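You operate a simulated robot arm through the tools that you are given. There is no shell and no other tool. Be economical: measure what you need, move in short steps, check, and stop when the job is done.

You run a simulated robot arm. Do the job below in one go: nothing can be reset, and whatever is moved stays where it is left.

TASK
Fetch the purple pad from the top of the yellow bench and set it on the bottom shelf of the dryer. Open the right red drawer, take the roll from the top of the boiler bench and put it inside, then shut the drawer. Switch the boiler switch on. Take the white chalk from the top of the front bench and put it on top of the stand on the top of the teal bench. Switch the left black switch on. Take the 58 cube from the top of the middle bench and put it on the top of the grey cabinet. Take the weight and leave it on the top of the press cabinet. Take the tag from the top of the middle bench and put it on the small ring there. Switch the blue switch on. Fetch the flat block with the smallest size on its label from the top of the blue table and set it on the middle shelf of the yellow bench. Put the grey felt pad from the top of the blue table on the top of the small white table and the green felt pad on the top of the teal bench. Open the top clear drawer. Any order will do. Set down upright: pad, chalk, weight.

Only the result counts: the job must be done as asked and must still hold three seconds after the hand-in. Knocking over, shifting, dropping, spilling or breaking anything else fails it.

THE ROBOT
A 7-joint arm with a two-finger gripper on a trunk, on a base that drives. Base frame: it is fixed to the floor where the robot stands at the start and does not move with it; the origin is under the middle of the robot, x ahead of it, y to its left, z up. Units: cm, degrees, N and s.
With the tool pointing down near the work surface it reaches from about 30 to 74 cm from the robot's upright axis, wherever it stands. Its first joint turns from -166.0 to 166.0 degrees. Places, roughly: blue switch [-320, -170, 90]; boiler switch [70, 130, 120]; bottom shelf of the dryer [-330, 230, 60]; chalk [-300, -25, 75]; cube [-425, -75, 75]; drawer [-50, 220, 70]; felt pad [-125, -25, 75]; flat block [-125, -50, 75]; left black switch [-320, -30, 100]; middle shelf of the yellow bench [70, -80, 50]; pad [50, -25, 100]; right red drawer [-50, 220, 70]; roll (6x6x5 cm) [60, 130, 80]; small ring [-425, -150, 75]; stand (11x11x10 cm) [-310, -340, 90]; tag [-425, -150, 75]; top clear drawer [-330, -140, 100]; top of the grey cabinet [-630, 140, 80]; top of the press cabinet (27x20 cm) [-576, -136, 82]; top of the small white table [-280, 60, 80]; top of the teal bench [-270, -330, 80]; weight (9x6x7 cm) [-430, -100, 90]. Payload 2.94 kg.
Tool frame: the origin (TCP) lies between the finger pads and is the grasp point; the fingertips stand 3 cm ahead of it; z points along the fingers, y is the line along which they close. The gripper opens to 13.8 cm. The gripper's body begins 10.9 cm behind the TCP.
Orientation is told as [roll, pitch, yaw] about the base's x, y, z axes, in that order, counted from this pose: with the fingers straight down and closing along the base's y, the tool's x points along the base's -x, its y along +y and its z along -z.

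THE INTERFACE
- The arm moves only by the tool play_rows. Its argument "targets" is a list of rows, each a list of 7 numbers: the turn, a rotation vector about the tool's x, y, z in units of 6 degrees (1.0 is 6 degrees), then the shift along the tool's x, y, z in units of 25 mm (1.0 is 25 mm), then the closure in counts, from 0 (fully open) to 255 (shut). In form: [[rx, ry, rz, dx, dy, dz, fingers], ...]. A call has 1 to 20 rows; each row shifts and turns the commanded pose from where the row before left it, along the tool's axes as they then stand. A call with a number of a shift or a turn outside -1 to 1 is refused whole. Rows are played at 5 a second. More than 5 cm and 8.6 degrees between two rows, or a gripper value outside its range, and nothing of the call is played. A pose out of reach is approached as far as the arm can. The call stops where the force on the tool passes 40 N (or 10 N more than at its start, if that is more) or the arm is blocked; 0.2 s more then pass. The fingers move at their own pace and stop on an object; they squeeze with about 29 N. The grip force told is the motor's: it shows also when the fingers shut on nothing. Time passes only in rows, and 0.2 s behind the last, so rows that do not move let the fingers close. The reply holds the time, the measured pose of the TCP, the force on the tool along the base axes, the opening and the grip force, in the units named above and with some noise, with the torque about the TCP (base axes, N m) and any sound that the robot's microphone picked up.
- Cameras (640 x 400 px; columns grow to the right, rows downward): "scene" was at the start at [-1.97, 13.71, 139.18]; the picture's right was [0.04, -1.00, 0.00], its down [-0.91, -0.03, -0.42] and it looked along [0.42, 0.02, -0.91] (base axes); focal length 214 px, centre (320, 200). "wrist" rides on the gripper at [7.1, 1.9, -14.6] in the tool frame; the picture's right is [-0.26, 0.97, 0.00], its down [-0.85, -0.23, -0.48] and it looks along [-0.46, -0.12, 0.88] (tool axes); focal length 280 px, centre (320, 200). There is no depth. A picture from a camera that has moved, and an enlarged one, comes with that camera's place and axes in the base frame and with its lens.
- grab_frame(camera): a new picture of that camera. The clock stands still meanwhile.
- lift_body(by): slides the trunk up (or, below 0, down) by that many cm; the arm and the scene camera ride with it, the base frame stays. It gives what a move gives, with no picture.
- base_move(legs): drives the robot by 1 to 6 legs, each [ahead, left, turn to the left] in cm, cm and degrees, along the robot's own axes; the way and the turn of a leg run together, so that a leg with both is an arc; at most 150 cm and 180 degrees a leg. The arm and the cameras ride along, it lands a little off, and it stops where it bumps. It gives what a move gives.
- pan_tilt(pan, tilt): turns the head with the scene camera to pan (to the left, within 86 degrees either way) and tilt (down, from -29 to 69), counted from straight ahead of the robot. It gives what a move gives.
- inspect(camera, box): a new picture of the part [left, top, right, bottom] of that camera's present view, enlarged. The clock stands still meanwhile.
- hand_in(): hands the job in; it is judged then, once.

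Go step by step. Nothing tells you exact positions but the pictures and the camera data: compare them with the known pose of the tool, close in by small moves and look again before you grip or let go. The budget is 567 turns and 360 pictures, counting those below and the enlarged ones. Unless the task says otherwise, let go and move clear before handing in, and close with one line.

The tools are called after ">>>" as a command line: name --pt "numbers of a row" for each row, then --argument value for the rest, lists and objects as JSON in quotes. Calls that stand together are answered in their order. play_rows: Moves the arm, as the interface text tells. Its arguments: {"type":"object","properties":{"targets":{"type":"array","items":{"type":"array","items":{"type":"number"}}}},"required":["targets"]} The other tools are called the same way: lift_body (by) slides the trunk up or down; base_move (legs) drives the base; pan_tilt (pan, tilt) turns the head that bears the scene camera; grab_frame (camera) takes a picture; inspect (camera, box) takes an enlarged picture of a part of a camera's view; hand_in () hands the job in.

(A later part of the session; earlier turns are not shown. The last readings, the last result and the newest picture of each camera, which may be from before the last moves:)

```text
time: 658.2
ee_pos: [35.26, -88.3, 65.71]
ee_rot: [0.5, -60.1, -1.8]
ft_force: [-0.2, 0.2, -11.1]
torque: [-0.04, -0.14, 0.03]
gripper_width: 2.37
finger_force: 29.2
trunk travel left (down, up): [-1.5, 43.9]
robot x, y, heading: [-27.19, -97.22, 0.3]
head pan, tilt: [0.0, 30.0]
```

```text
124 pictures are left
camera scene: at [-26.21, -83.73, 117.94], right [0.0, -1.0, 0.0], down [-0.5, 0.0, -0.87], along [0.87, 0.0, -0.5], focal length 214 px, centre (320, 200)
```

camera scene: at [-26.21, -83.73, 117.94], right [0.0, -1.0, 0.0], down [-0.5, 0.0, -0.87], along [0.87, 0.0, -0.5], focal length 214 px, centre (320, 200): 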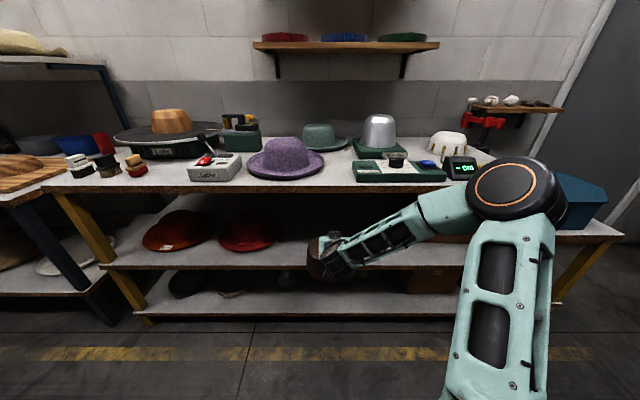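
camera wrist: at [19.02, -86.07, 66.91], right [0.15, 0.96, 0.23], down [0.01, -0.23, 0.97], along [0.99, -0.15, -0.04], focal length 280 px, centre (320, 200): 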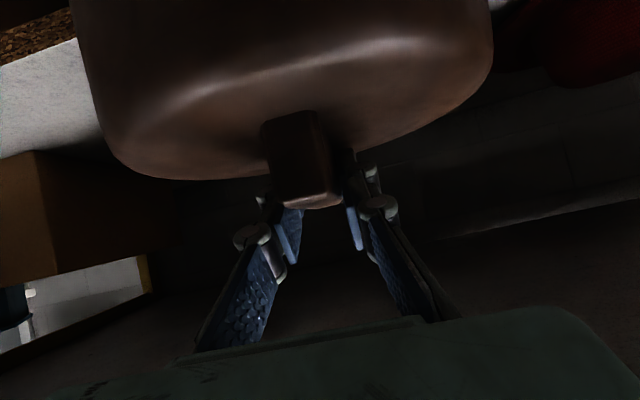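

>>> play_rows --pt "0 0 0 -0.5 0 0.87 255" --pt "0 0 0 -0.5 0 0.87 255" --pt "0 0 0 -0.5 0 0.87 255" --pt "0 0 0 -0.5 0 0.87 255"

>>> grab_frame --camera "scene"

>>> inspect --camera "scene" --box '[260, 190, 420, 300]'

```text
time: 659.2
ee_pos: [45.29, -88.56, 65.75]
ee_rot: [0.6, -59.8, -1.7]
ft_force: [-0.9, -0.6, -10.6]
torque: [-0.02, -0.11, -0.03]
gripper_width: 2.39
finger_force: 28.7
trunk travel left (down, up): [-1.5, 43.9]
robot x, y, heading: [-27.38, -97.34, -0.1]
head pan, tilt: [0.0, 30.0]
```

```text
123 pictures are left
camera scene: at [-26.19, -83.73, 117.94], right [0.0, -1.0, 0.0], down [-0.5, 0.0, -0.87], along [0.87, 0.0, -0.5], focal length 214 px, centre (320, 200)
```

scene: 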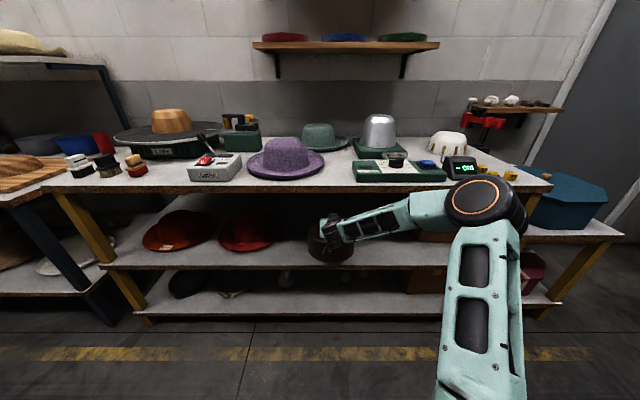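

```text
3.64 times, centred on (340, 245) of scene
camera zoom: at [-26.19, -83.73, 117.94], right [0.0, -1.0, 0.0], down [-0.5, 0.0, -0.87], along [0.87, 0.0, -0.5], focal length 780 px, centre (247, 36)
```

zoom: 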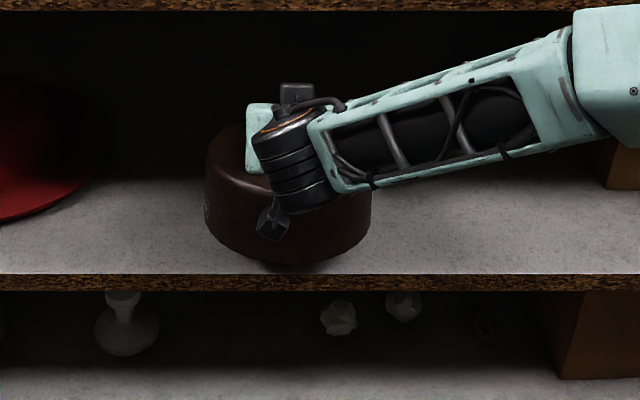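

>>> play_rows --pt "0 0 0 -0.5 0 0.87 255" --pt "0 0 0 0.35 0 0.2 255" --pt "0 0 0 0.35 0 0.2 255"

>>> play_rows --pt "0 0 0 0.17 0 0.1 255" --pt "0 0 0 0.17 0 0.1 255"

```text
time: 660.0
ee_pos: [47.64, -88.63, 63.76]
ee_rot: [0.5, -60.0, -1.7]
ft_force: [0.0, -0.7, -10.7]
torque: [0.01, -0.11, 0.03]
gripper_width: 2.37
finger_force: 28.9
trunk travel left (down, up): [-1.5, 43.9]
robot x, y, heading: [-27.43, -97.55, -0.0]
head pan, tilt: [0.0, 30.0]
```

```text
time: 660.6
ee_pos: [47.76, -88.55, 62.75]
ee_rot: [0.6, -60.1, -1.6]
ft_force: [-0.3, -0.4, -9.3]
torque: [-0.05, -0.07, 0.0]
gripper_width: 2.36
finger_force: 29.2
trunk travel left (down, up): [-1.5, 43.9]
robot x, y, heading: [-27.18, -97.05, -0.4]
head pan, tilt: [0.0, 30.0]
```

>>> play_rows --pt "0 0 0 0.12 0 0.07 255" --pt "0 0 0 0.1 0 0.06 255"

>>> inspect --camera "scene" --box '[260, 190, 420, 300]'

```text
time: 661.2
ee_pos: [47.88, -88.67, 62.09]
ee_rot: [0.6, -60.0, -1.6]
ft_force: [-0.1, 0.4, -11.2]
torque: [-0.02, -0.14, 0.02]
gripper_width: 2.35
finger_force: 28.9
trunk travel left (down, up): [-1.5, 43.9]
robot x, y, heading: [-27.24, -97.4, 0.0]
head pan, tilt: [0.0, 30.0]
```

```text
3.64 times, centred on (340, 245) of scene
camera zoom: at [-26.18, -83.73, 117.94], right [0.0, -1.0, 0.0], down [-0.5, 0.0, -0.87], along [0.87, 0.0, -0.5], focal length 780 px, centre (247, 36)
```

zoom: 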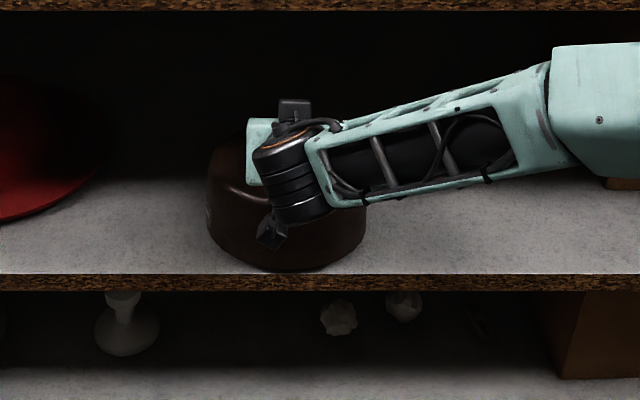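

>>> play_rows --pt "0 0 0 0.1 0 0.06 255" --pt "0 0 0 0.1 0 0.06 255"

>>> play_rows --pt "0 0 0 0.1 0 0.06 255" --pt "0 0 0 0.1 0 0.06 255"

```text
time: 661.8
ee_pos: [47.93, -88.62, 61.54]
ee_rot: [0.5, -60.0, -1.7]
ft_force: [0.3, -0.2, -12.0]
torque: [-0.01, -0.12, 0.0]
gripper_width: 2.35
finger_force: 28.8
trunk travel left (down, up): [-1.5, 43.9]
robot x, y, heading: [-27.29, -97.04, 0.1]
head pan, tilt: [0.0, 30.0]
```

```text
time: 662.4
ee_pos: [47.81, -88.68, 60.89]
ee_rot: [0.5, -60.0, -1.6]
ft_force: [0.2, 0.0, -11.5]
torque: [-0.01, -0.11, 0.0]
gripper_width: 2.39
finger_force: 28.8
trunk travel left (down, up): [-1.5, 43.9]
robot x, y, heading: [-27.3, -96.95, 0.1]
head pan, tilt: [0.0, 30.0]
```

>>> play_rows --pt "0 0 0 0.12 0 0.07 255" --pt "0 0 0 0.12 0 0.07 255"

>>> play_rows --pt "0 0 0 0.12 0 0.07 255" --pt "0 0 0 0.12 0 0.07 255"

>>> inspect --camera "scene" --box '[260, 190, 420, 300]'

```text
time: 663.0
ee_pos: [47.87, -88.64, 60.67]
ee_rot: [0.6, -60.5, -1.6]
ft_force: [4.8, 0.9, 5.9]
torque: [-0.08, 0.64, 0.06]
gripper_width: 2.38
finger_force: 28.9
trunk travel left (down, up): [-1.5, 43.9]
robot x, y, heading: [-27.32, -97.23, 0.1]
head pan, tilt: [0.0, 30.0]
```

```text
time: 663.6
ee_pos: [47.92, -88.58, 60.43]
ee_rot: [0.3, -60.9, -1.6]
ft_force: [-4.5, -3.6, 27.7]
torque: [-0.13, -0.6, -0.06]
gripper_width: 2.41
finger_force: 28.9
trunk travel left (down, up): [-1.5, 43.9]
robot x, y, heading: [-27.27, -97.17, 0.1]
head pan, tilt: [0.0, 30.0]
```

```text
3.64 times, centred on (340, 245) of scene
camera zoom: at [-26.65, -83.79, 118.0], right [0.0, -1.0, 0.0], down [-0.5, 0.0, -0.87], along [0.87, 0.0, -0.5], focal length 780 px, centre (247, 36)
```

zoom: 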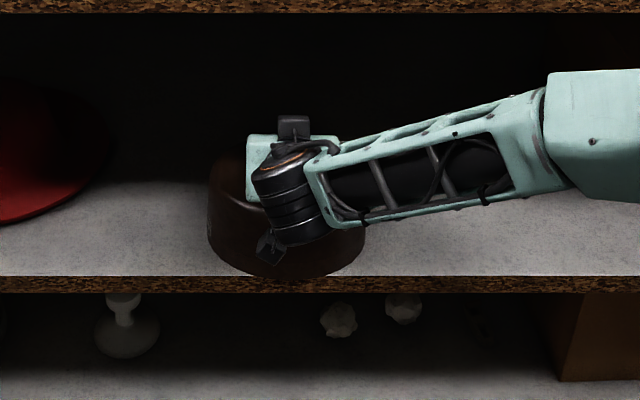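

>>> play_rows --pt "0 0 0 -0.5 0 -0.29 255" --pt "0 0 0 -0.5 0 0.87 255" --pt "0 0 0 -0.5 0 0.87 255" --pt "0 0 0 0.25 0 0.15 255"

>>> inspect --camera "scene" --box '[260, 190, 420, 300]'

```text
time: 664.6
ee_pos: [52.85, -88.69, 60.49]
ee_rot: [0.7, -60.1, -1.7]
ft_force: [-4.9, -1.0, 3.6]
torque: [-0.02, 0.91, -0.01]
gripper_width: 2.38
finger_force: 28.9
trunk travel left (down, up): [-1.5, 43.9]
robot x, y, heading: [-27.31, -97.11, 0.1]
head pan, tilt: [0.0, 30.0]
```

```text
3.64 times, centred on (340, 245) of scene
camera zoom: at [-26.35, -83.75, 117.96], right [0.0, -1.0, 0.0], down [-0.5, 0.0, -0.87], along [0.87, 0.0, -0.5], focal length 780 px, centre (247, 36)
```

zoom: 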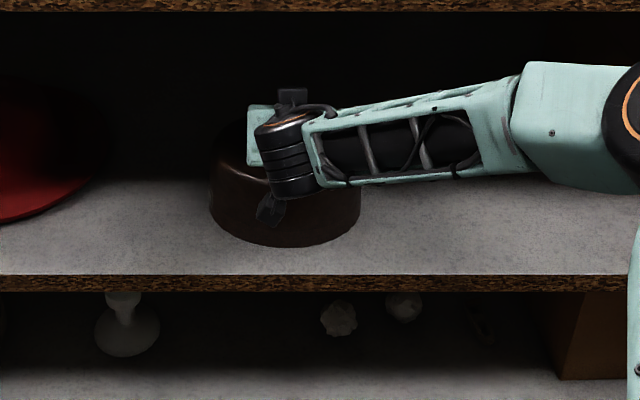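

>>> play_rows --pt "0 0 0 0.06 0 0.03 255" --pt "0 0 0 0 0 0 220" --pt "0 0 0 0 0 0 190" --pt "0 0 0 0 0 0 170" --pt "0 0 0 -0.2 0 -0.1 160" --pt "0 0 0 -0.2 0 -0.3 150" --pt "0 0 0 0 0 -1 150" --pt "0 0 0 0 0 -1 150" --pt "0 0 0 0.3 0 -1 150"

>>> grab_frame --camera "wrist"

>>> inspect --camera "scene" --box '[260, 190, 420, 300]'

```text
time: 666.6
ee_pos: [45.63, -88.58, 64.63]
ee_rot: [0.5, -60.1, -1.8]
ft_force: [0.4, 0.4, 0.4]
torque: [0.02, -0.02, 0.04]
gripper_width: 5.7
finger_force: 0.0
trunk travel left (down, up): [-1.5, 43.9]
robot x, y, heading: [-27.41, -96.92, 0.1]
head pan, tilt: [0.0, 30.0]
```

```text
118 pictures are left
camera wrist: at [29.34, -86.31, 65.68], right [0.15, 0.96, 0.23], down [0.01, -0.24, 0.97], along [0.99, -0.15, -0.04], focal length 280 px, centre (320, 200)
```

wrist: 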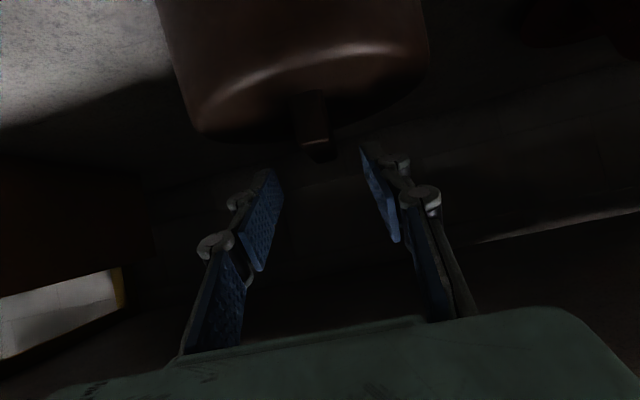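

```text
3.64 times, centred on (340, 245) of scene
camera zoom: at [-26.29, -83.74, 117.94], right [0.0, -1.0, 0.0], down [-0.5, 0.0, -0.87], along [0.87, 0.0, -0.5], focal length 780 px, centre (247, 36)
```

zoom: 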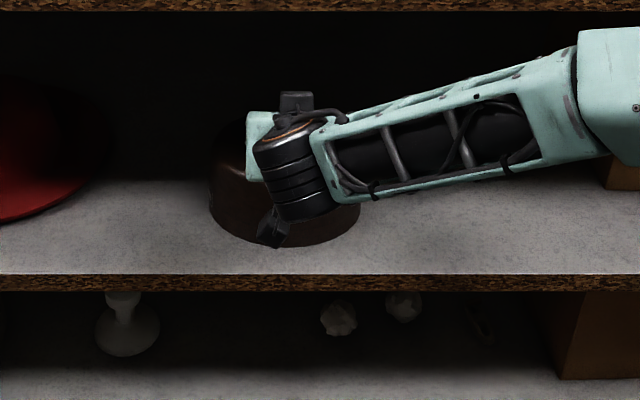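

>>> play_rows --pt "0 0 0 0.5 0 -0.87 150" --pt "0 0 0 0.5 0 -0.87 150" --pt "0 0 0 0.5 0 -0.87 150" --pt "0 0 0 0.5 0 -0.87 150" --pt "0 0 0 0.5 0 -0.87 150"

>>> base_move --legs '[[-9, 0, 0]]'

>>> lift_body --by 41

>>> grab_frame --camera "scene"

```text
time: 667.8
ee_pos: [33.12, -88.5, 64.86]
ee_rot: [0.5, -60.1, -1.6]
ft_force: [-0.3, 0.6, -0.5]
torque: [-0.04, -0.01, -0.02]
gripper_width: 5.69
finger_force: 0.0
trunk travel left (down, up): [-1.5, 43.9]
robot x, y, heading: [-27.23, -96.76, 0.1]
head pan, tilt: [0.0, 30.0]
```

```text
time: 668.9
ee_pos: [24.43, -88.53, 64.84]
ee_rot: [0.4, -60.1, -1.8]
ft_force: [0.1, -0.1, 0.4]
torque: [-0.01, -0.01, -0.02]
gripper_width: 5.67
finger_force: 0.1
trunk travel left (down, up): [-1.5, 43.9]
robot x, y, heading: [-36.03, -96.68, 0.0]
head pan, tilt: [0.0, 30.0]
```

```text
refused: 41 is not a number from -40 to 40
```

```text
116 pictures are left
camera scene: at [-35.05, -83.73, 117.94], right [0.0, -1.0, 0.0], down [-0.5, 0.0, -0.87], along [0.87, 0.0, -0.5], focal length 214 px, centre (320, 200)
```

scene: 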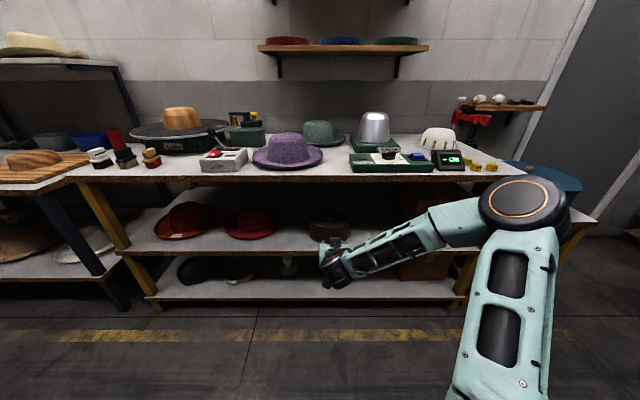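

>>> lift_body --by 26

>>> play_rows --pt "0 1 0 0 0 0 150" --pt "0 1 0 0 0 0 150" --pt "0 1 0 0 0 0 150" --pt "0 1 0 0 0 0 150" --pt "0 1 0 0 0 0 150" --pt "0 1 0 0 0 0 150" --pt "0 1 0 0 0 0 150" --pt "0 1 0 0 0 0 150" --pt "0 1 0 0 0 0 150" --pt "0 1 0 0 0 -0.5 150" --pt "0 0 0 0.5 -1 -1 150" --pt "0 0 0 0.5 -1 -1 150" --pt "0 0 0 0.5 -1 -1 150" --pt "0 0 0 0.5 -1 -1 150" --pt "0 0 0 0.5 -1 -1 150" --pt "0 0 0 1 -1 -1 150" --pt "0 0 0 1 -1 0 150" --pt "0 0 0 1 -1 0 150" --pt "0 0 0 1 -1 0 150" --pt "0 0 0 1 -1 0 150"

>>> base_move --legs '[[17, 0, 0], [0, 45, 0], [0, 0, -90]]'

>>> grab_frame --camera "scene"

```text
time: 671.6
ee_pos: [24.41, -88.53, 90.9]
ee_rot: [0.5, -60.1, -1.8]
ft_force: [0.3, 1.2, 0.4]
torque: [0.05, 0.01, 0.01]
gripper_width: 5.71
finger_force: 0.2
trunk travel left (down, up): [-27.5, 17.9]
robot x, y, heading: [-36.15, -97.22, -0.1]
head pan, tilt: [0.0, 30.0]
```

```text
time: 675.8
ee_pos: [4.71, -113.03, 106.96]
ee_rot: [0.3, -0.1, -1.4]
ft_force: [-1.1, 0.6, 0.0]
torque: [0.0, -0.02, -0.04]
gripper_width: 5.71
finger_force: 0.1
trunk travel left (down, up): [-27.5, 17.9]
robot x, y, heading: [-35.86, -97.26, -0.1]
head pan, tilt: [0.0, 30.0]
```

```text
time: 685.2
ee_pos: [-36.06, -92.42, 107.06]
ee_rot: [0.4, 0.0, -92.3]
ft_force: [-0.5, -0.4, -0.6]
torque: [-0.01, 0.0, 0.02]
gripper_width: 5.69
finger_force: 0.1
trunk travel left (down, up): [-27.5, 17.9]
robot x, y, heading: [-19.47, -51.73, -91.0]
head pan, tilt: [0.0, 30.0]
```

```text
115 pictures are left
camera scene: at [-6.02, -53.16, 143.94], right [-1.0, 0.02, 0.0], down [0.01, 0.5, -0.87], along [-0.02, -0.87, -0.5], focal length 214 px, centre (320, 200)
```

scene: 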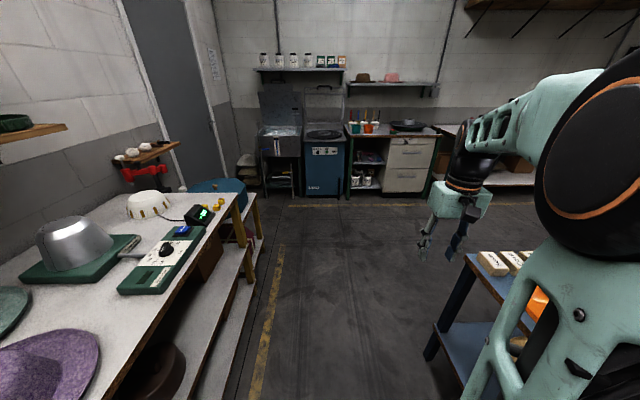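

>>> base_move --legs '[[0, 0, -89]]'

>>> pan_tilt --pan 0 --tilt 45

>>> grab_frame --camera "scene"

>>> grab_frame --camera "wrist"

```text
time: 689.3
ee_pos: [-60.82, -37.43, 106.95]
ee_rot: [0.4, -0.2, -179.1]
ft_force: [-0.1, 0.0, 0.1]
torque: [0.0, 0.02, -0.02]
gripper_width: 5.69
finger_force: 0.0
trunk travel left (down, up): [-27.5, 17.9]
robot x, y, heading: [-19.82, -51.75, -178.1]
head pan, tilt: [0.0, 30.0]
```

```text
time: 690.1
ee_pos: [-60.97, -37.54, 107.0]
ee_rot: [0.3, 0.0, -179.1]
ft_force: [0.0, 0.5, -0.1]
torque: [-0.01, -0.01, -0.03]
gripper_width: 5.71
finger_force: 0.2
trunk travel left (down, up): [-27.5, 17.9]
robot x, y, heading: [-19.94, -51.91, -177.8]
head pan, tilt: [0.0, 45.0]
```

```text
114 pictures are left
camera scene: at [-19.15, -65.36, 141.69], right [-0.04, 1.0, 0.0], down [0.71, 0.02, -0.71], along [-0.71, -0.02, -0.71], focal length 214 px, centre (320, 200)
```

scene: 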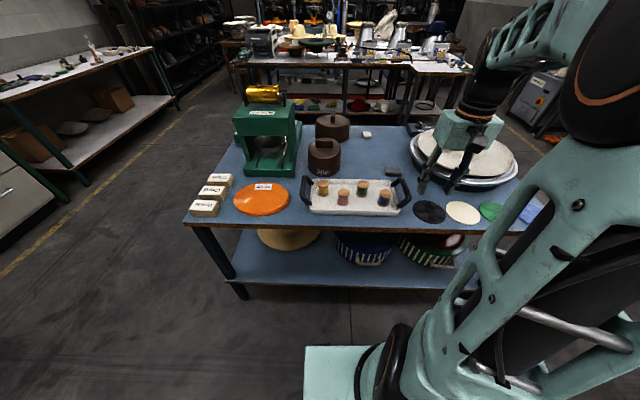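

```text
113 pictures are left
camera wrist: at [-53.84, -39.22, 121.44], right [-0.25, -0.97, 0.0], down [-0.85, 0.22, 0.48], along [-0.46, 0.11, -0.88], focal length 280 px, centre (320, 200)
```

wrist: 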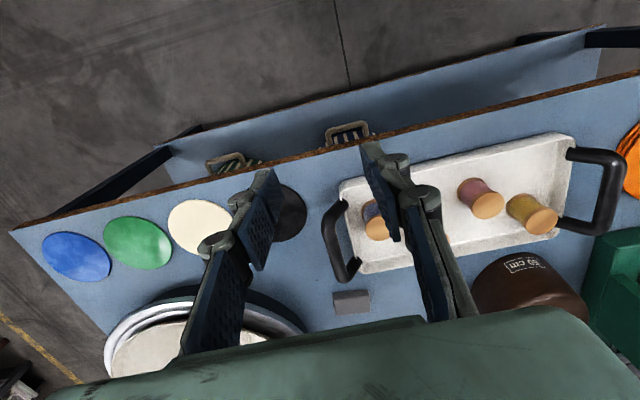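

>>> base_move --legs '[[15, 0, -2]]'

>>> play_rows --pt "0 0 1 0 0 0 120" --pt "0 0 1 0 0 0 120" --pt "0 0 1 0 0 0 120" --pt "0 0 1 0 0 0 120" --pt "0 0 1 0 0 0 120" --pt "0 0 1 0 0 0 120" --pt "0 0 1 0 0 0 120" --pt "0 0 1 0 0 0 120" --pt "0 0 1 0 0 0 120" --pt "0 0 1 0 0 0 120" --pt "0 0 1 0 0 0 120" --pt "0 0 1 0 0 0 120" --pt "0 0 1 0 0 0 120" --pt "0 0 1 0 0 0 120" --pt "0 0 1 0 0 0 120"

>>> grab_frame --camera "wrist"

```text
time: 691.5
ee_pos: [-75.17, -36.36, 106.9]
ee_rot: [0.3, -0.1, 178.8]
ft_force: [0.3, -0.1, -0.6]
torque: [0.01, -0.01, -0.01]
gripper_width: 5.7
finger_force: 0.1
trunk travel left (down, up): [-27.5, 17.9]
robot x, y, heading: [-34.78, -51.83, 179.9]
head pan, tilt: [0.0, 45.0]
```

```text
time: 694.7
ee_pos: [-75.28, -36.35, 106.98]
ee_rot: [0.1, 0.3, 88.8]
ft_force: [-0.9, -0.8, 1.0]
torque: [0.01, -0.01, 0.0]
gripper_width: 7.29
finger_force: 0.1
trunk travel left (down, up): [-27.5, 17.9]
robot x, y, heading: [-34.66, -51.98, 180.3]
head pan, tilt: [0.0, 45.0]
```

```text
112 pictures are left
camera wrist: at [-77.41, -43.26, 121.49], right [-0.96, 0.28, 0.0], down [0.25, 0.85, 0.47], along [0.13, 0.45, -0.88], focal length 280 px, centre (320, 200)
```

wrist: 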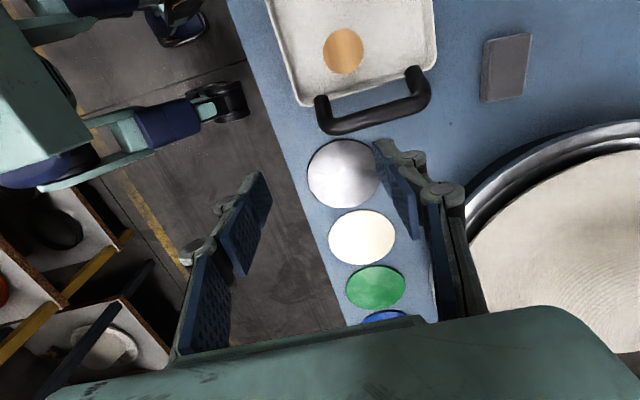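

>>> play_rows --pt "0 0 0.65 0 1 0 115" --pt "0 0 0 -0.05 1 0 115" --pt "0 0 0 -0.05 1 0 115" --pt "0 0 0 -0.05 1 0 115" --pt "0 0 0 -0.05 1 0 115" --pt "0 0 0 -0.05 1 0 115" --pt "0 0 0 -0.05 1 0 115" --pt "0 0 0 -0.05 1 0 115" --pt "0 0 0 -0.05 1 0.5 115" --pt "0 0 0 -0.05 0.85 1 115" --pt "0 0 0 0 0 1 115" --pt "0 0 0 0 0 1 115"

>>> grab_frame --camera "wrist"

>>> inspect --camera "scene" --box '[330, 110, 480, 210]'

```text
time: 697.3
ee_pos: [-99.74, -33.1, 98.2]
ee_rot: [0.3, 0.2, 84.9]
ft_force: [0.5, 0.6, 0.5]
torque: [-0.01, 0.0, 0.04]
gripper_width: 7.6
finger_force: 0.2
trunk travel left (down, up): [-27.5, 17.9]
robot x, y, heading: [-34.4, -51.81, 180.2]
head pan, tilt: [0.0, 45.0]
```

```text
111 pictures are left
camera wrist: at [-102.39, -39.95, 112.75], right [-0.94, 0.35, 0.0], down [0.31, 0.83, 0.47], along [0.16, 0.44, -0.88], focal length 280 px, centre (320, 200)
```

wrist: 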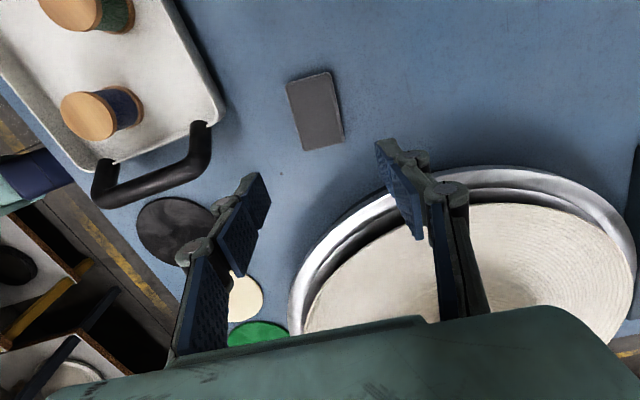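

```text
4.00 times, centred on (405, 160) of scene
camera zoom: at [-34.5, -65.63, 141.68], right [0.0, 1.0, 0.0], down [0.71, 0.0, -0.71], along [-0.71, 0.0, -0.71], focal length 858 px, centre (-20, 360)
```

zoom: 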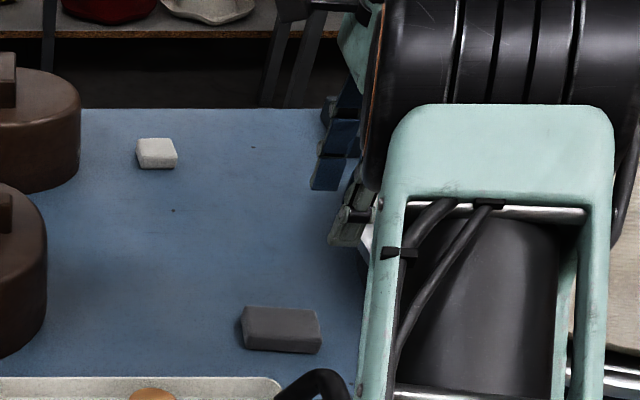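

>>> play_rows --pt "0 0 0 0.76 0 1 115" --pt "0 0 0 0 0 1 115" --pt "0 0 0 0 0 1 120" --pt "0 0 0 0 0 1 120" --pt "0 0 0 0 0 1 120" --pt "0 0 0 0 0 0.65 120" --pt "0 0 0 0 0 0 120"

>>> grab_frame --camera "wrist"

```text
time: 698.9
ee_pos: [-99.86, -35.28, 84.09]
ee_rot: [0.1, 0.2, 84.9]
ft_force: [-0.5, -0.2, -0.3]
torque: [-0.02, -0.01, -0.01]
gripper_width: 7.32
finger_force: 0.1
trunk travel left (down, up): [-27.5, 17.9]
robot x, y, heading: [-34.28, -52.25, 180.1]
head pan, tilt: [0.0, 45.0]
```

```text
109 pictures are left
camera wrist: at [-102.52, -41.98, 98.68], right [-0.94, 0.35, 0.0], down [0.31, 0.83, 0.47], along [0.16, 0.44, -0.88], focal length 280 px, centre (320, 200)
```

wrist: 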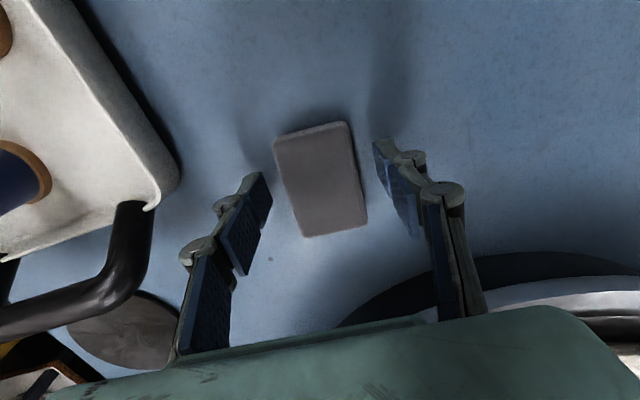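

Well centred; I close and lift.

>>> play_rows --pt "0 0 0 0 0 0 255" --pt "0 0 0 0 0 0 255" --pt "0 0 0 0 0 0 255" --pt "0 0 0 0 0 -1 255" --pt "0 0 0 0 0 -1 255" --pt "0 0 0 0 0 -1 255" --pt "0 0 0 0 0 -1 255" --pt "0 0 0 0 0 -1 255" --pt "0 0 0 0 0 -1 255" --pt "0 0 0 0 0 -1 255" --pt "0 0 0 0 0 -1 255" --pt "0 0 0 0 -1 -0.5 255" --pt "0 0 0 0 -1 0 255" --pt "0 0 0 0 -1 0 255" --pt "0 0 0 0 -1 0 255" --pt "0 0 0 0 -1 0 255" --pt "0 0 0 0 -1 0 255" --pt "0 0 0 0 -1 0 255" --pt "0 0 0 0 -1 0 255"

>>> grab_frame --camera "wrist"

```text
time: 702.9
ee_pos: [-79.75, -36.98, 105.43]
ee_rot: [0.1, 0.3, 84.8]
ft_force: [0.3, -0.5, -0.5]
torque: [-0.02, 0.01, -0.01]
gripper_width: 4.88
finger_force: 29.3
trunk travel left (down, up): [-27.5, 17.9]
robot x, y, heading: [-33.94, -51.98, 179.9]
head pan, tilt: [0.0, 45.0]
```

```text
108 pictures are left
camera wrist: at [-82.44, -43.76, 120.03], right [-0.94, 0.35, 0.0], down [0.31, 0.83, 0.47], along [0.16, 0.44, -0.88], focal length 280 px, centre (320, 200)
```

wrist: 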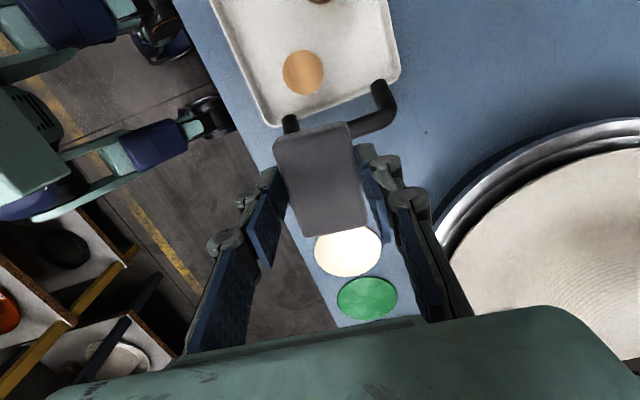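

>>> base_move --legs '[[-13, 0, 0], [0, -145, 0], [100, 0, 0], [90, 0, 0], [0, 40, 0]]'

>>> grab_frame --camera "scene"

>>> grab_frame --camera "wrist"

```text
time: 729.5
ee_pos: [-257.11, 60.84, 105.41]
ee_rot: [0.1, 0.4, 86.8]
ft_force: [-0.3, -0.1, -0.8]
torque: [-0.03, 0.01, -0.04]
gripper_width: 4.87
finger_force: 29.4
trunk travel left (down, up): [-27.5, 17.9]
robot x, y, heading: [-211.24, 47.28, -177.9]
head pan, tilt: [0.0, 45.0]
```

```text
107 pictures are left
camera scene: at [-210.85, 33.79, 141.68], right [-0.03, 1.0, 0.0], down [0.71, 0.02, -0.71], along [-0.71, -0.02, -0.71], focal length 214 px, centre (320, 200)
```

scene: 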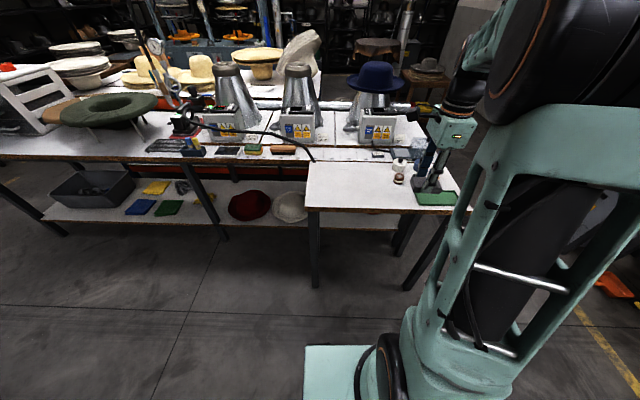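

```text
106 pictures are left
camera wrist: at [-259.55, 54.02, 120.02], right [-0.95, 0.32, 0.0], down [0.28, 0.84, 0.47], along [0.15, 0.45, -0.88], focal length 280 px, centre (320, 200)
```

wrist: 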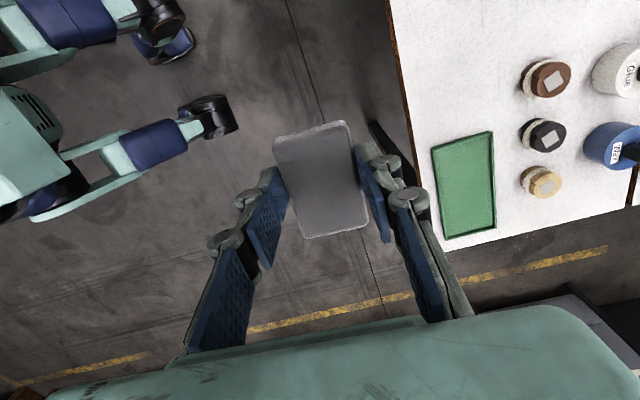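

>>> base_move --legs '[[10, 0, 0]]'

>>> play_rows --pt "0 0 0 0.9 0.9 0 255" --pt "0 0 0 0.9 0.9 0 255" --pt "0 0 0 0.9 0.9 0 255" --pt "0 0 0 0.9 0.9 0 255" --pt "0 0 0 0.9 0.9 0 255" --pt "0 0 0 0.9 0.9 0 255" --pt "0 0 0 0.9 0.7 0 255" --pt "0 0 0 0 0 1 255" --pt "0 0 0 0 0 1 255" --pt "0 0 0 0 0 1 255" --pt "0 0 0 0 0 1 255" --pt "0 0 0 0 0 1 255" --pt "0 0 0 0 0 1 255" --pt "0 0 0 0 0 0.5 255"

>>> grab_frame --camera "wrist"

```text
time: 730.6
ee_pos: [-267.09, 60.53, 105.5]
ee_rot: [0.2, 0.2, 86.7]
ft_force: [0.5, 0.3, 0.3]
torque: [0.02, -0.05, -0.06]
gripper_width: 4.88
finger_force: 28.7
trunk travel left (down, up): [-27.5, 17.9]
robot x, y, heading: [-220.97, 46.81, -178.1]
head pan, tilt: [0.0, 45.0]
```

```text
time: 733.6
ee_pos: [-283.29, 45.66, 89.3]
ee_rot: [0.1, 0.3, 86.9]
ft_force: [-0.9, 1.1, -0.5]
torque: [0.0, -0.03, -0.02]
gripper_width: 4.89
finger_force: 29.3
trunk travel left (down, up): [-27.5, 17.9]
robot x, y, heading: [-220.96, 47.11, -177.9]
head pan, tilt: [0.0, 45.0]
```

```text
105 pictures are left
camera wrist: at [-285.66, 38.75, 103.89], right [-0.95, 0.32, 0.0], down [0.28, 0.84, 0.47], along [0.15, 0.45, -0.88], focal length 280 px, centre (320, 200)
```

wrist: 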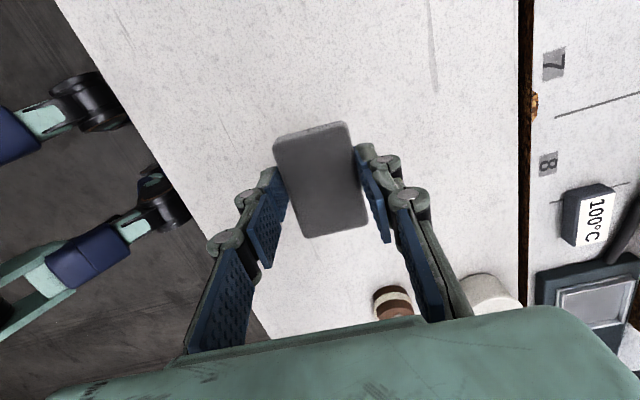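

>>> play_rows --pt "0 0 0 0 0 0.5 255" --pt "0 0 0 0 0 0.5 255" --pt "0 0 0 0 0 0.3 255" --pt "0 0 0 0 0 0.2 255"

>>> play_rows --pt "0 0 0 0 0 0.15 255" --pt "0 0 0 0 0 0.15 255"

```text
time: 734.6
ee_pos: [-283.31, 45.6, 85.6]
ee_rot: [0.0, 0.3, 86.9]
ft_force: [-0.6, 0.4, 0.0]
torque: [-0.03, 0.02, 0.02]
gripper_width: 4.84
finger_force: 29.0
trunk travel left (down, up): [-27.5, 17.9]
robot x, y, heading: [-221.22, 46.97, -178.0]
head pan, tilt: [0.0, 45.0]
```

```text
time: 735.2
ee_pos: [-283.25, 45.63, 84.8]
ee_rot: [0.1, 0.3, 86.8]
ft_force: [0.4, 0.0, 0.2]
torque: [-0.03, -0.02, -0.02]
gripper_width: 4.88
finger_force: 28.7
trunk travel left (down, up): [-27.5, 17.9]
robot x, y, heading: [-220.99, 46.81, -177.9]
head pan, tilt: [0.0, 45.0]
```

>>> play_rows --pt "0 0 0 0 0 0.15 255" --pt "0 0 0 0 0 0.15 255"

>>> play_rows --pt "0 0 0 0 0 0.12 255" --pt "0 0 0 0 0 0.12 255"

```text
time: 735.8
ee_pos: [-283.31, 45.72, 84.17]
ee_rot: [0.1, 0.3, 86.8]
ft_force: [0.3, 0.0, 2.8]
torque: [0.12, -0.13, 0.0]
gripper_width: 4.87
finger_force: 28.9
trunk travel left (down, up): [-27.5, 17.9]
robot x, y, heading: [-221.16, 47.15, -178.1]
head pan, tilt: [0.0, 45.0]
```

```text
time: 736.4
ee_pos: [-283.27, 45.61, 84.09]
ee_rot: [0.6, 0.3, 86.8]
ft_force: [1.9, 0.8, 33.0]
torque: [0.17, -0.21, -0.02]
gripper_width: 4.89
finger_force: 29.2
trunk travel left (down, up): [-27.5, 17.9]
robot x, y, heading: [-220.85, 46.96, -177.8]
head pan, tilt: [0.0, 45.0]
```

>>> play_rows --pt "0 0 0 0 0 -0.15 155" --pt "0 0 0 0 0 0 140" --pt "0 0 0 0 0 0 130" --pt "0 0 0 0 0 -0.5 130" --pt "0 0 0 0 0 -1 130" --pt "0 0 0 0 0 -1 130" --pt "0 0 0 0 0 -1 130" --pt "0 0 0 0 0 -1 130" --pt "0 0 0 0 0 -1 130" --pt "0 0 0 0 0 -1 130" --pt "0 0 0 0 0 -1 130" --pt "0 0 0 0 0 -1 130" --pt "0 0 0 0 -1 0 130" --pt "0 0 0 0 -1 0 130" --pt "0 0 0 0 -1 0 130" --pt "0 0 0 0 -1 0 130" --pt "0 0 0 0 -1 0 130" --pt "0 0 0 0 -1 0 130" --pt "0 0 0 0 -1 0 130"

>>> grab_frame --camera "wrist"

```text
time: 740.4
ee_pos: [-265.73, 44.47, 105.27]
ee_rot: [0.2, 0.4, 86.8]
ft_force: [0.5, -0.7, -0.1]
torque: [0.0, -0.02, 0.03]
gripper_width: 6.77
finger_force: 0.0
trunk travel left (down, up): [-27.5, 17.9]
robot x, y, heading: [-221.07, 47.22, -177.6]
head pan, tilt: [0.0, 45.0]
```

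```text
104 pictures are left
camera wrist: at [-268.12, 37.61, 119.81], right [-0.95, 0.31, 0.0], down [0.28, 0.84, 0.47], along [0.15, 0.45, -0.88], focal length 280 px, centre (320, 200)
```

wrist: 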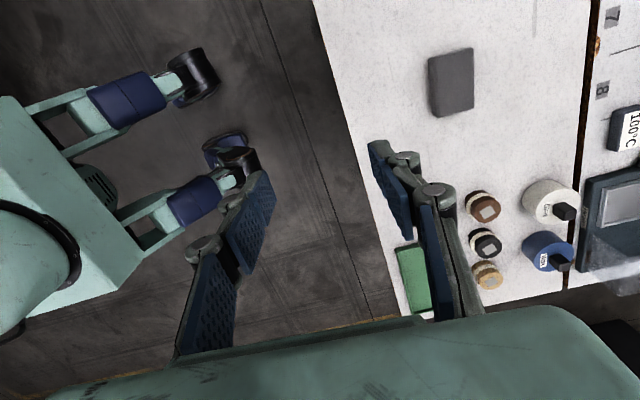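

>>> base_move --legs '[[0, -85, 0], [-110, 0, 0], [-50, 0, 0], [0, 0, -92]]'

>>> pan_tilt --pan 0 --tilt 30

>>> grab_frame --camera "scene"

```text
time: 759.8
ee_pos: [-66.47, 180.8, 105.18]
ee_rot: [0.1, 0.2, -4.2]
ft_force: [-0.6, 0.1, 0.5]
torque: [0.01, 0.03, -0.02]
gripper_width: 6.75
finger_force: 0.1
trunk travel left (down, up): [-27.5, 17.9]
robot x, y, heading: [-64.92, 136.2, 91.0]
head pan, tilt: [0.0, 45.0]
```

```text
time: 760.5
ee_pos: [-66.49, 180.84, 105.21]
ee_rot: [0.2, 0.4, -4.0]
ft_force: [-0.5, 0.5, 0.4]
torque: [-0.01, -0.01, -0.02]
gripper_width: 6.74
finger_force: 0.0
trunk travel left (down, up): [-27.5, 17.9]
robot x, y, heading: [-64.4, 136.17, 90.9]
head pan, tilt: [0.0, 30.0]
```

```text
103 pictures are left
camera scene: at [-78.24, 136.85, 143.94], right [1.0, 0.02, 0.0], down [0.01, -0.5, -0.87], along [-0.02, 0.87, -0.5], focal length 214 px, centre (320, 200)
```

scene: 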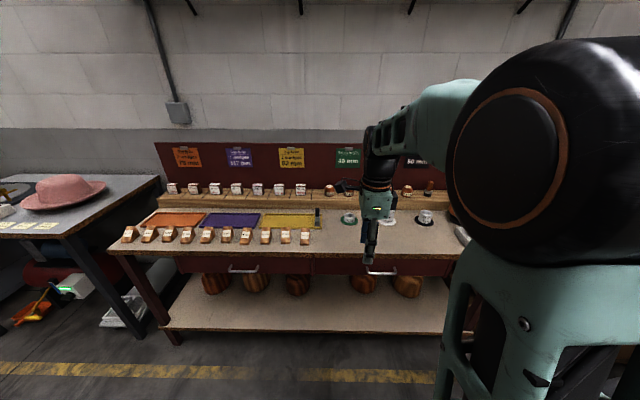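

>>> inspect --camera "scene" --box '[220, 200, 470, 310]'

>>> grab_frame --camera "wrist"

```text
2.56 times, centred on (345, 255) of scene
camera zoom: at [-78.24, 136.85, 143.94], right [1.0, 0.02, 0.0], down [0.01, -0.5, -0.87], along [-0.02, 0.87, -0.5], focal length 549 px, centre (256, 59)
```

zoom: 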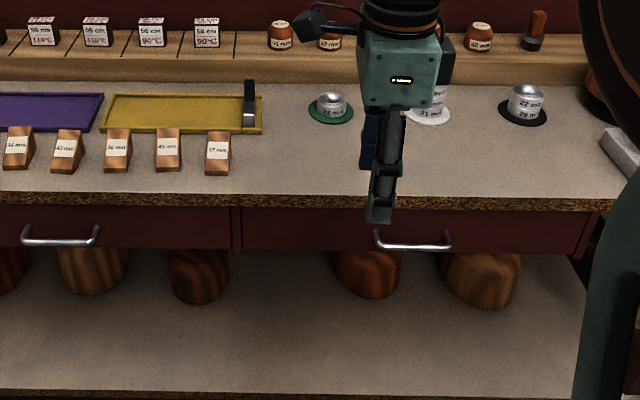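

```text
101 pictures are left
camera wrist: at [-73.43, 183.19, 119.79], right [0.33, 0.94, 0.0], down [0.83, -0.29, 0.47], along [0.45, -0.16, -0.88], focal length 280 px, centre (320, 200)
```

wrist: 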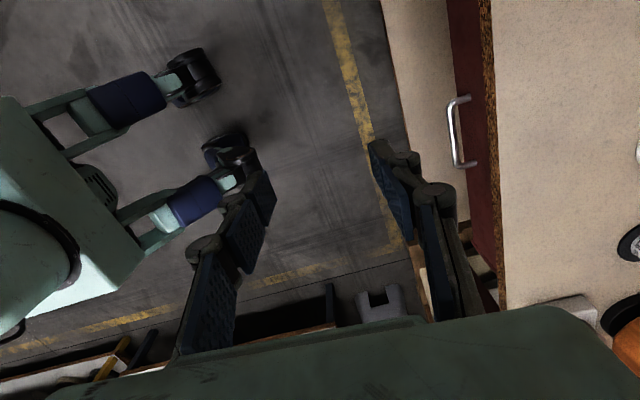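

>>> base_move --legs '[[-9, -16, -1]]'

>>> play_rows --pt "0 0 0.6 0 1 0 175" --pt "0 0 0 0 1 0 175" --pt "0 0 0 0 1 0 175" --pt "0 0 0 0 1 0 175" --pt "0 0 0 0 1 0 175" --pt "0 0 0 0 1 0 175" --pt "0 0 0 0 1 0 175"

>>> play_rows --pt "-1 0 0 0 0 0 175" --pt "-1 0 0 0 0 0 175" --pt "-1 0 0 0 0 0 175" --pt "-1 0 0 0 0 0 175" --pt "-1 0 0 0 0 0 175" --pt "-1 0 0 0 0 0 175" --pt "-1 0 0 0 0 0 175" --pt "-1 0 0 0 0 0 175" --pt "-1 0 0 0 0 0 175" --pt "-1 0 0 0 0 0 175" --pt "-1 0 0 0 0 0 175" --pt "-1 0 0 0 0 0 175" --pt "-1 0 0 0 0 0 175" --pt "-1 0 0 0 0 0 175" --pt "-1 0 0 0 0 0 175"

>>> grab_frame --camera "wrist"

```text
time: 762.6
ee_pos: [-49.15, 172.1, 105.28]
ee_rot: [0.1, 0.3, -5.0]
ft_force: [0.3, 0.6, -0.2]
torque: [-0.02, 0.02, 0.01]
gripper_width: 6.76
finger_force: 0.0
trunk travel left (down, up): [-27.5, 17.9]
robot x, y, heading: [-48.46, 127.31, 90.3]
head pan, tilt: [0.0, 30.0]
```

```text
time: 764.2
ee_pos: [-46.61, 189.46, 105.13]
ee_rot: [0.1, 0.3, -8.5]
ft_force: [0.0, 0.5, 1.1]
torque: [0.0, -0.03, 0.01]
gripper_width: 4.35
finger_force: 0.1
trunk travel left (down, up): [-27.5, 17.9]
robot x, y, heading: [-48.26, 127.47, 90.0]
head pan, tilt: [0.0, 30.0]
```

```text
time: 767.4
ee_pos: [-46.72, 189.38, 105.24]
ee_rot: [90.3, 0.3, -8.7]
ft_force: [0.4, -0.9, 0.3]
torque: [-0.04, -0.02, 0.01]
gripper_width: 4.31
finger_force: 0.0
trunk travel left (down, up): [-27.5, 17.9]
robot x, y, heading: [-48.35, 127.73, 90.2]
head pan, tilt: [0.0, 30.0]
```

```text
100 pictures are left
camera wrist: at [-56.06, 176.12, 107.16], right [0.26, -0.04, 0.96], down [0.77, -0.6, -0.24], along [0.59, 0.8, -0.12], focal length 280 px, centre (320, 200)
```

wrist: 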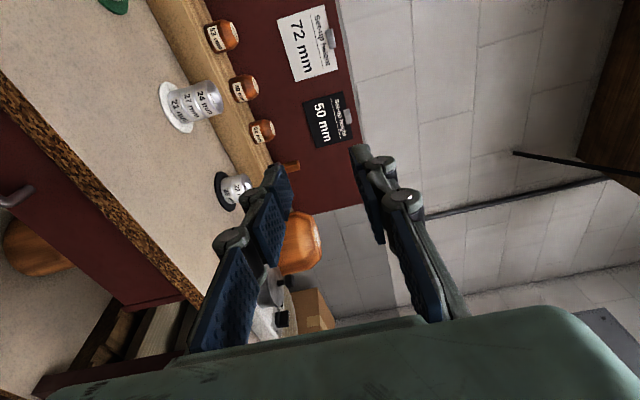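

>>> play_rows --pt "0 0.73 0 0 0 0 175" --pt "0 0.72 0 0 0 0 175"

>>> lift_body --by -27

>>> grab_frame --camera "wrist"

>>> grab_frame --camera "scene"

```text
time: 768.0
ee_pos: [-46.75, 189.44, 105.3]
ee_rot: [90.1, 0.3, 0.1]
ft_force: [0.4, 1.0, 0.0]
torque: [-0.02, 0.0, 0.0]
gripper_width: 4.33
finger_force: 0.0
trunk travel left (down, up): [-27.5, 17.9]
robot x, y, heading: [-48.11, 127.14, 90.2]
head pan, tilt: [0.0, 30.0]
```

```text
time: 770.8
ee_pos: [-46.82, 189.39, 78.17]
ee_rot: [90.1, 0.3, 0.1]
ft_force: [-1.0, 0.0, 0.6]
torque: [0.01, 0.02, 0.0]
gripper_width: 4.31
finger_force: 0.1
trunk travel left (down, up): [-0.5, 44.9]
robot x, y, heading: [-48.05, 127.66, 90.0]
head pan, tilt: [0.0, 30.0]
```

```text
99 pictures are left
camera wrist: at [-53.93, 174.86, 80.11], right [0.27, 0.0, 0.96], down [0.85, -0.47, -0.24], along [0.46, 0.88, -0.12], focal length 280 px, centre (320, 200)
```

wrist: 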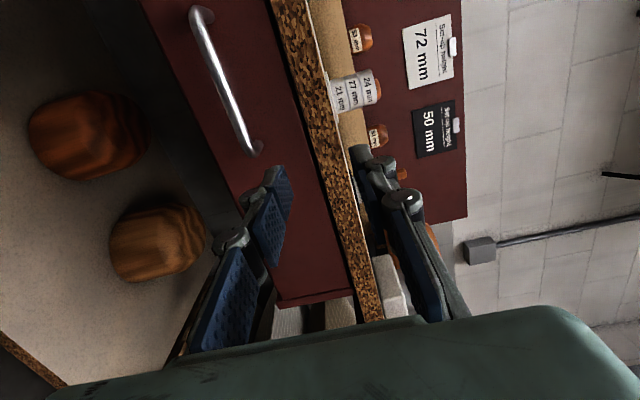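

```text
98 pictures are left
camera scene: at [-61.7, 128.4, 116.95], right [1.0, 0.0, 0.0], down [0.0, -0.5, -0.87], along [0.0, 0.87, -0.5], focal length 214 px, centre (320, 200)
```

scene: 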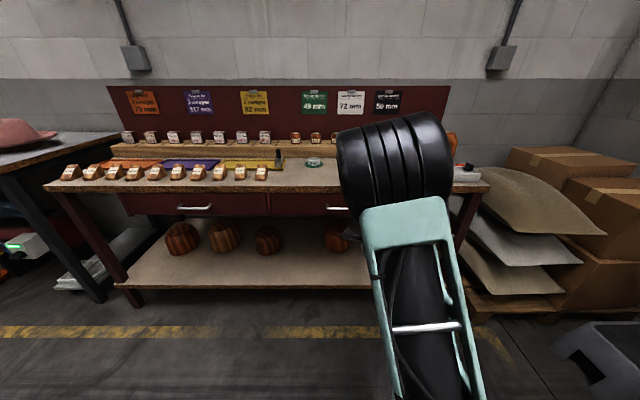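

>>> play_rows --pt "0 0 0 1 -1 0 175" --pt "0 0 0 1 -1 0 175" --pt "0 0 0 0.72 -0.76 0 175" --pt "0 0 0 0 0 1 175" --pt "0 0 0 0 0 1 175"

>>> grab_frame --camera "wrist"

```text
time: 772.0
ee_pos: [-53.62, 194.45, 71.45]
ee_rot: [90.1, 0.3, 0.1]
ft_force: [-0.1, -0.4, 1.4]
torque: [0.01, 0.0, 0.02]
gripper_width: 4.33
finger_force: 0.1
trunk travel left (down, up): [-0.5, 44.9]
robot x, y, heading: [-48.2, 127.41, 90.3]
head pan, tilt: [0.0, 30.0]
```

```text
97 pictures are left
camera wrist: at [-60.73, 179.91, 73.39], right [0.27, 0.0, 0.96], down [0.85, -0.47, -0.24], along [0.46, 0.88, -0.13], focal length 280 px, centre (320, 200)
```

wrist: 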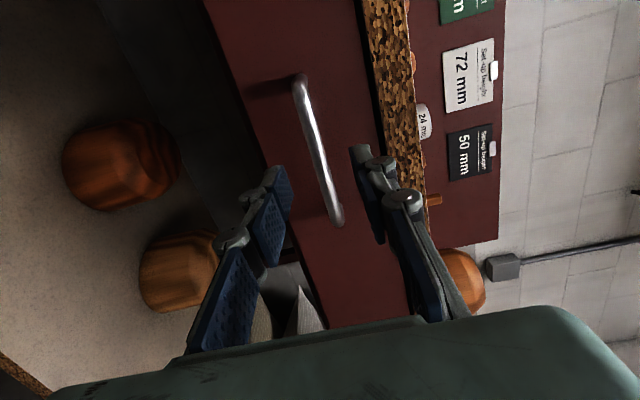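

>>> play_rows --pt "0 0 0 0 0 0.8 200" --pt "0 0 0 0 0 0.8 200" --pt "0 0 0 0 0 0.6 200"

>>> grab_frame --camera "wrist"

```text
time: 772.8
ee_pos: [-53.62, 199.99, 71.42]
ee_rot: [90.1, 0.2, 0.1]
ft_force: [0.6, -0.4, -0.7]
torque: [-0.05, 0.05, 0.0]
gripper_width: 2.95
finger_force: 0.1
trunk travel left (down, up): [-0.5, 44.9]
robot x, y, heading: [-48.43, 127.32, 90.1]
head pan, tilt: [0.0, 30.0]
```

```text
96 pictures are left
camera wrist: at [-60.76, 185.45, 73.37], right [0.27, 0.0, 0.96], down [0.85, -0.47, -0.24], along [0.46, 0.88, -0.12], focal length 280 px, centre (320, 200)
```

wrist: 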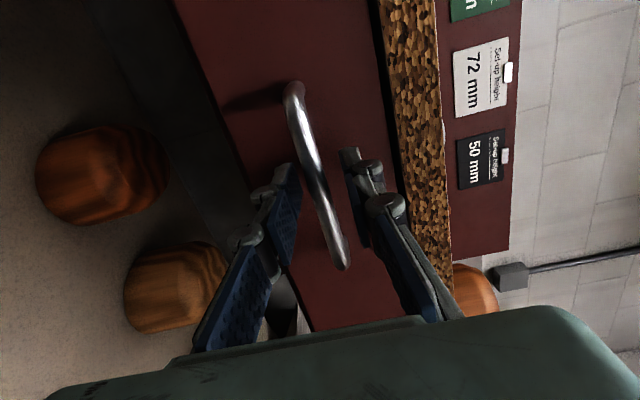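

>>> play_rows --pt "0 0 0 0 0 0.6 200" --pt "0 0 0 0 0 0.5 200"

>>> grab_frame --camera "wrist"

```text
time: 773.2
ee_pos: [-53.67, 201.24, 71.38]
ee_rot: [90.1, 0.2, 0.1]
ft_force: [0.4, -12.2, 6.0]
torque: [0.0, -0.13, -0.11]
gripper_width: 1.04
finger_force: 8.8
trunk travel left (down, up): [-0.5, 44.9]
robot x, y, heading: [-48.12, 127.64, 90.1]
head pan, tilt: [0.0, 30.0]
stopped in row 2: the force on the tool passed its limit at 53 N (the readings are from after the stop); the commanded pose is now the measured one
```

```text
95 pictures are left
camera wrist: at [-60.9, 186.73, 73.31], right [0.27, 0.0, 0.96], down [0.85, -0.47, -0.23], along [0.46, 0.88, -0.13], focal length 280 px, centre (320, 200)
```

wrist: 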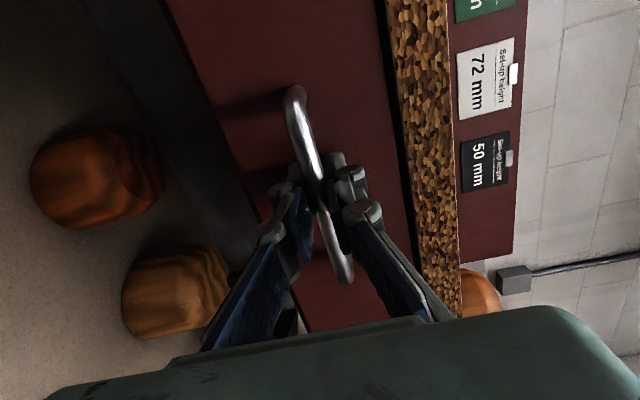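

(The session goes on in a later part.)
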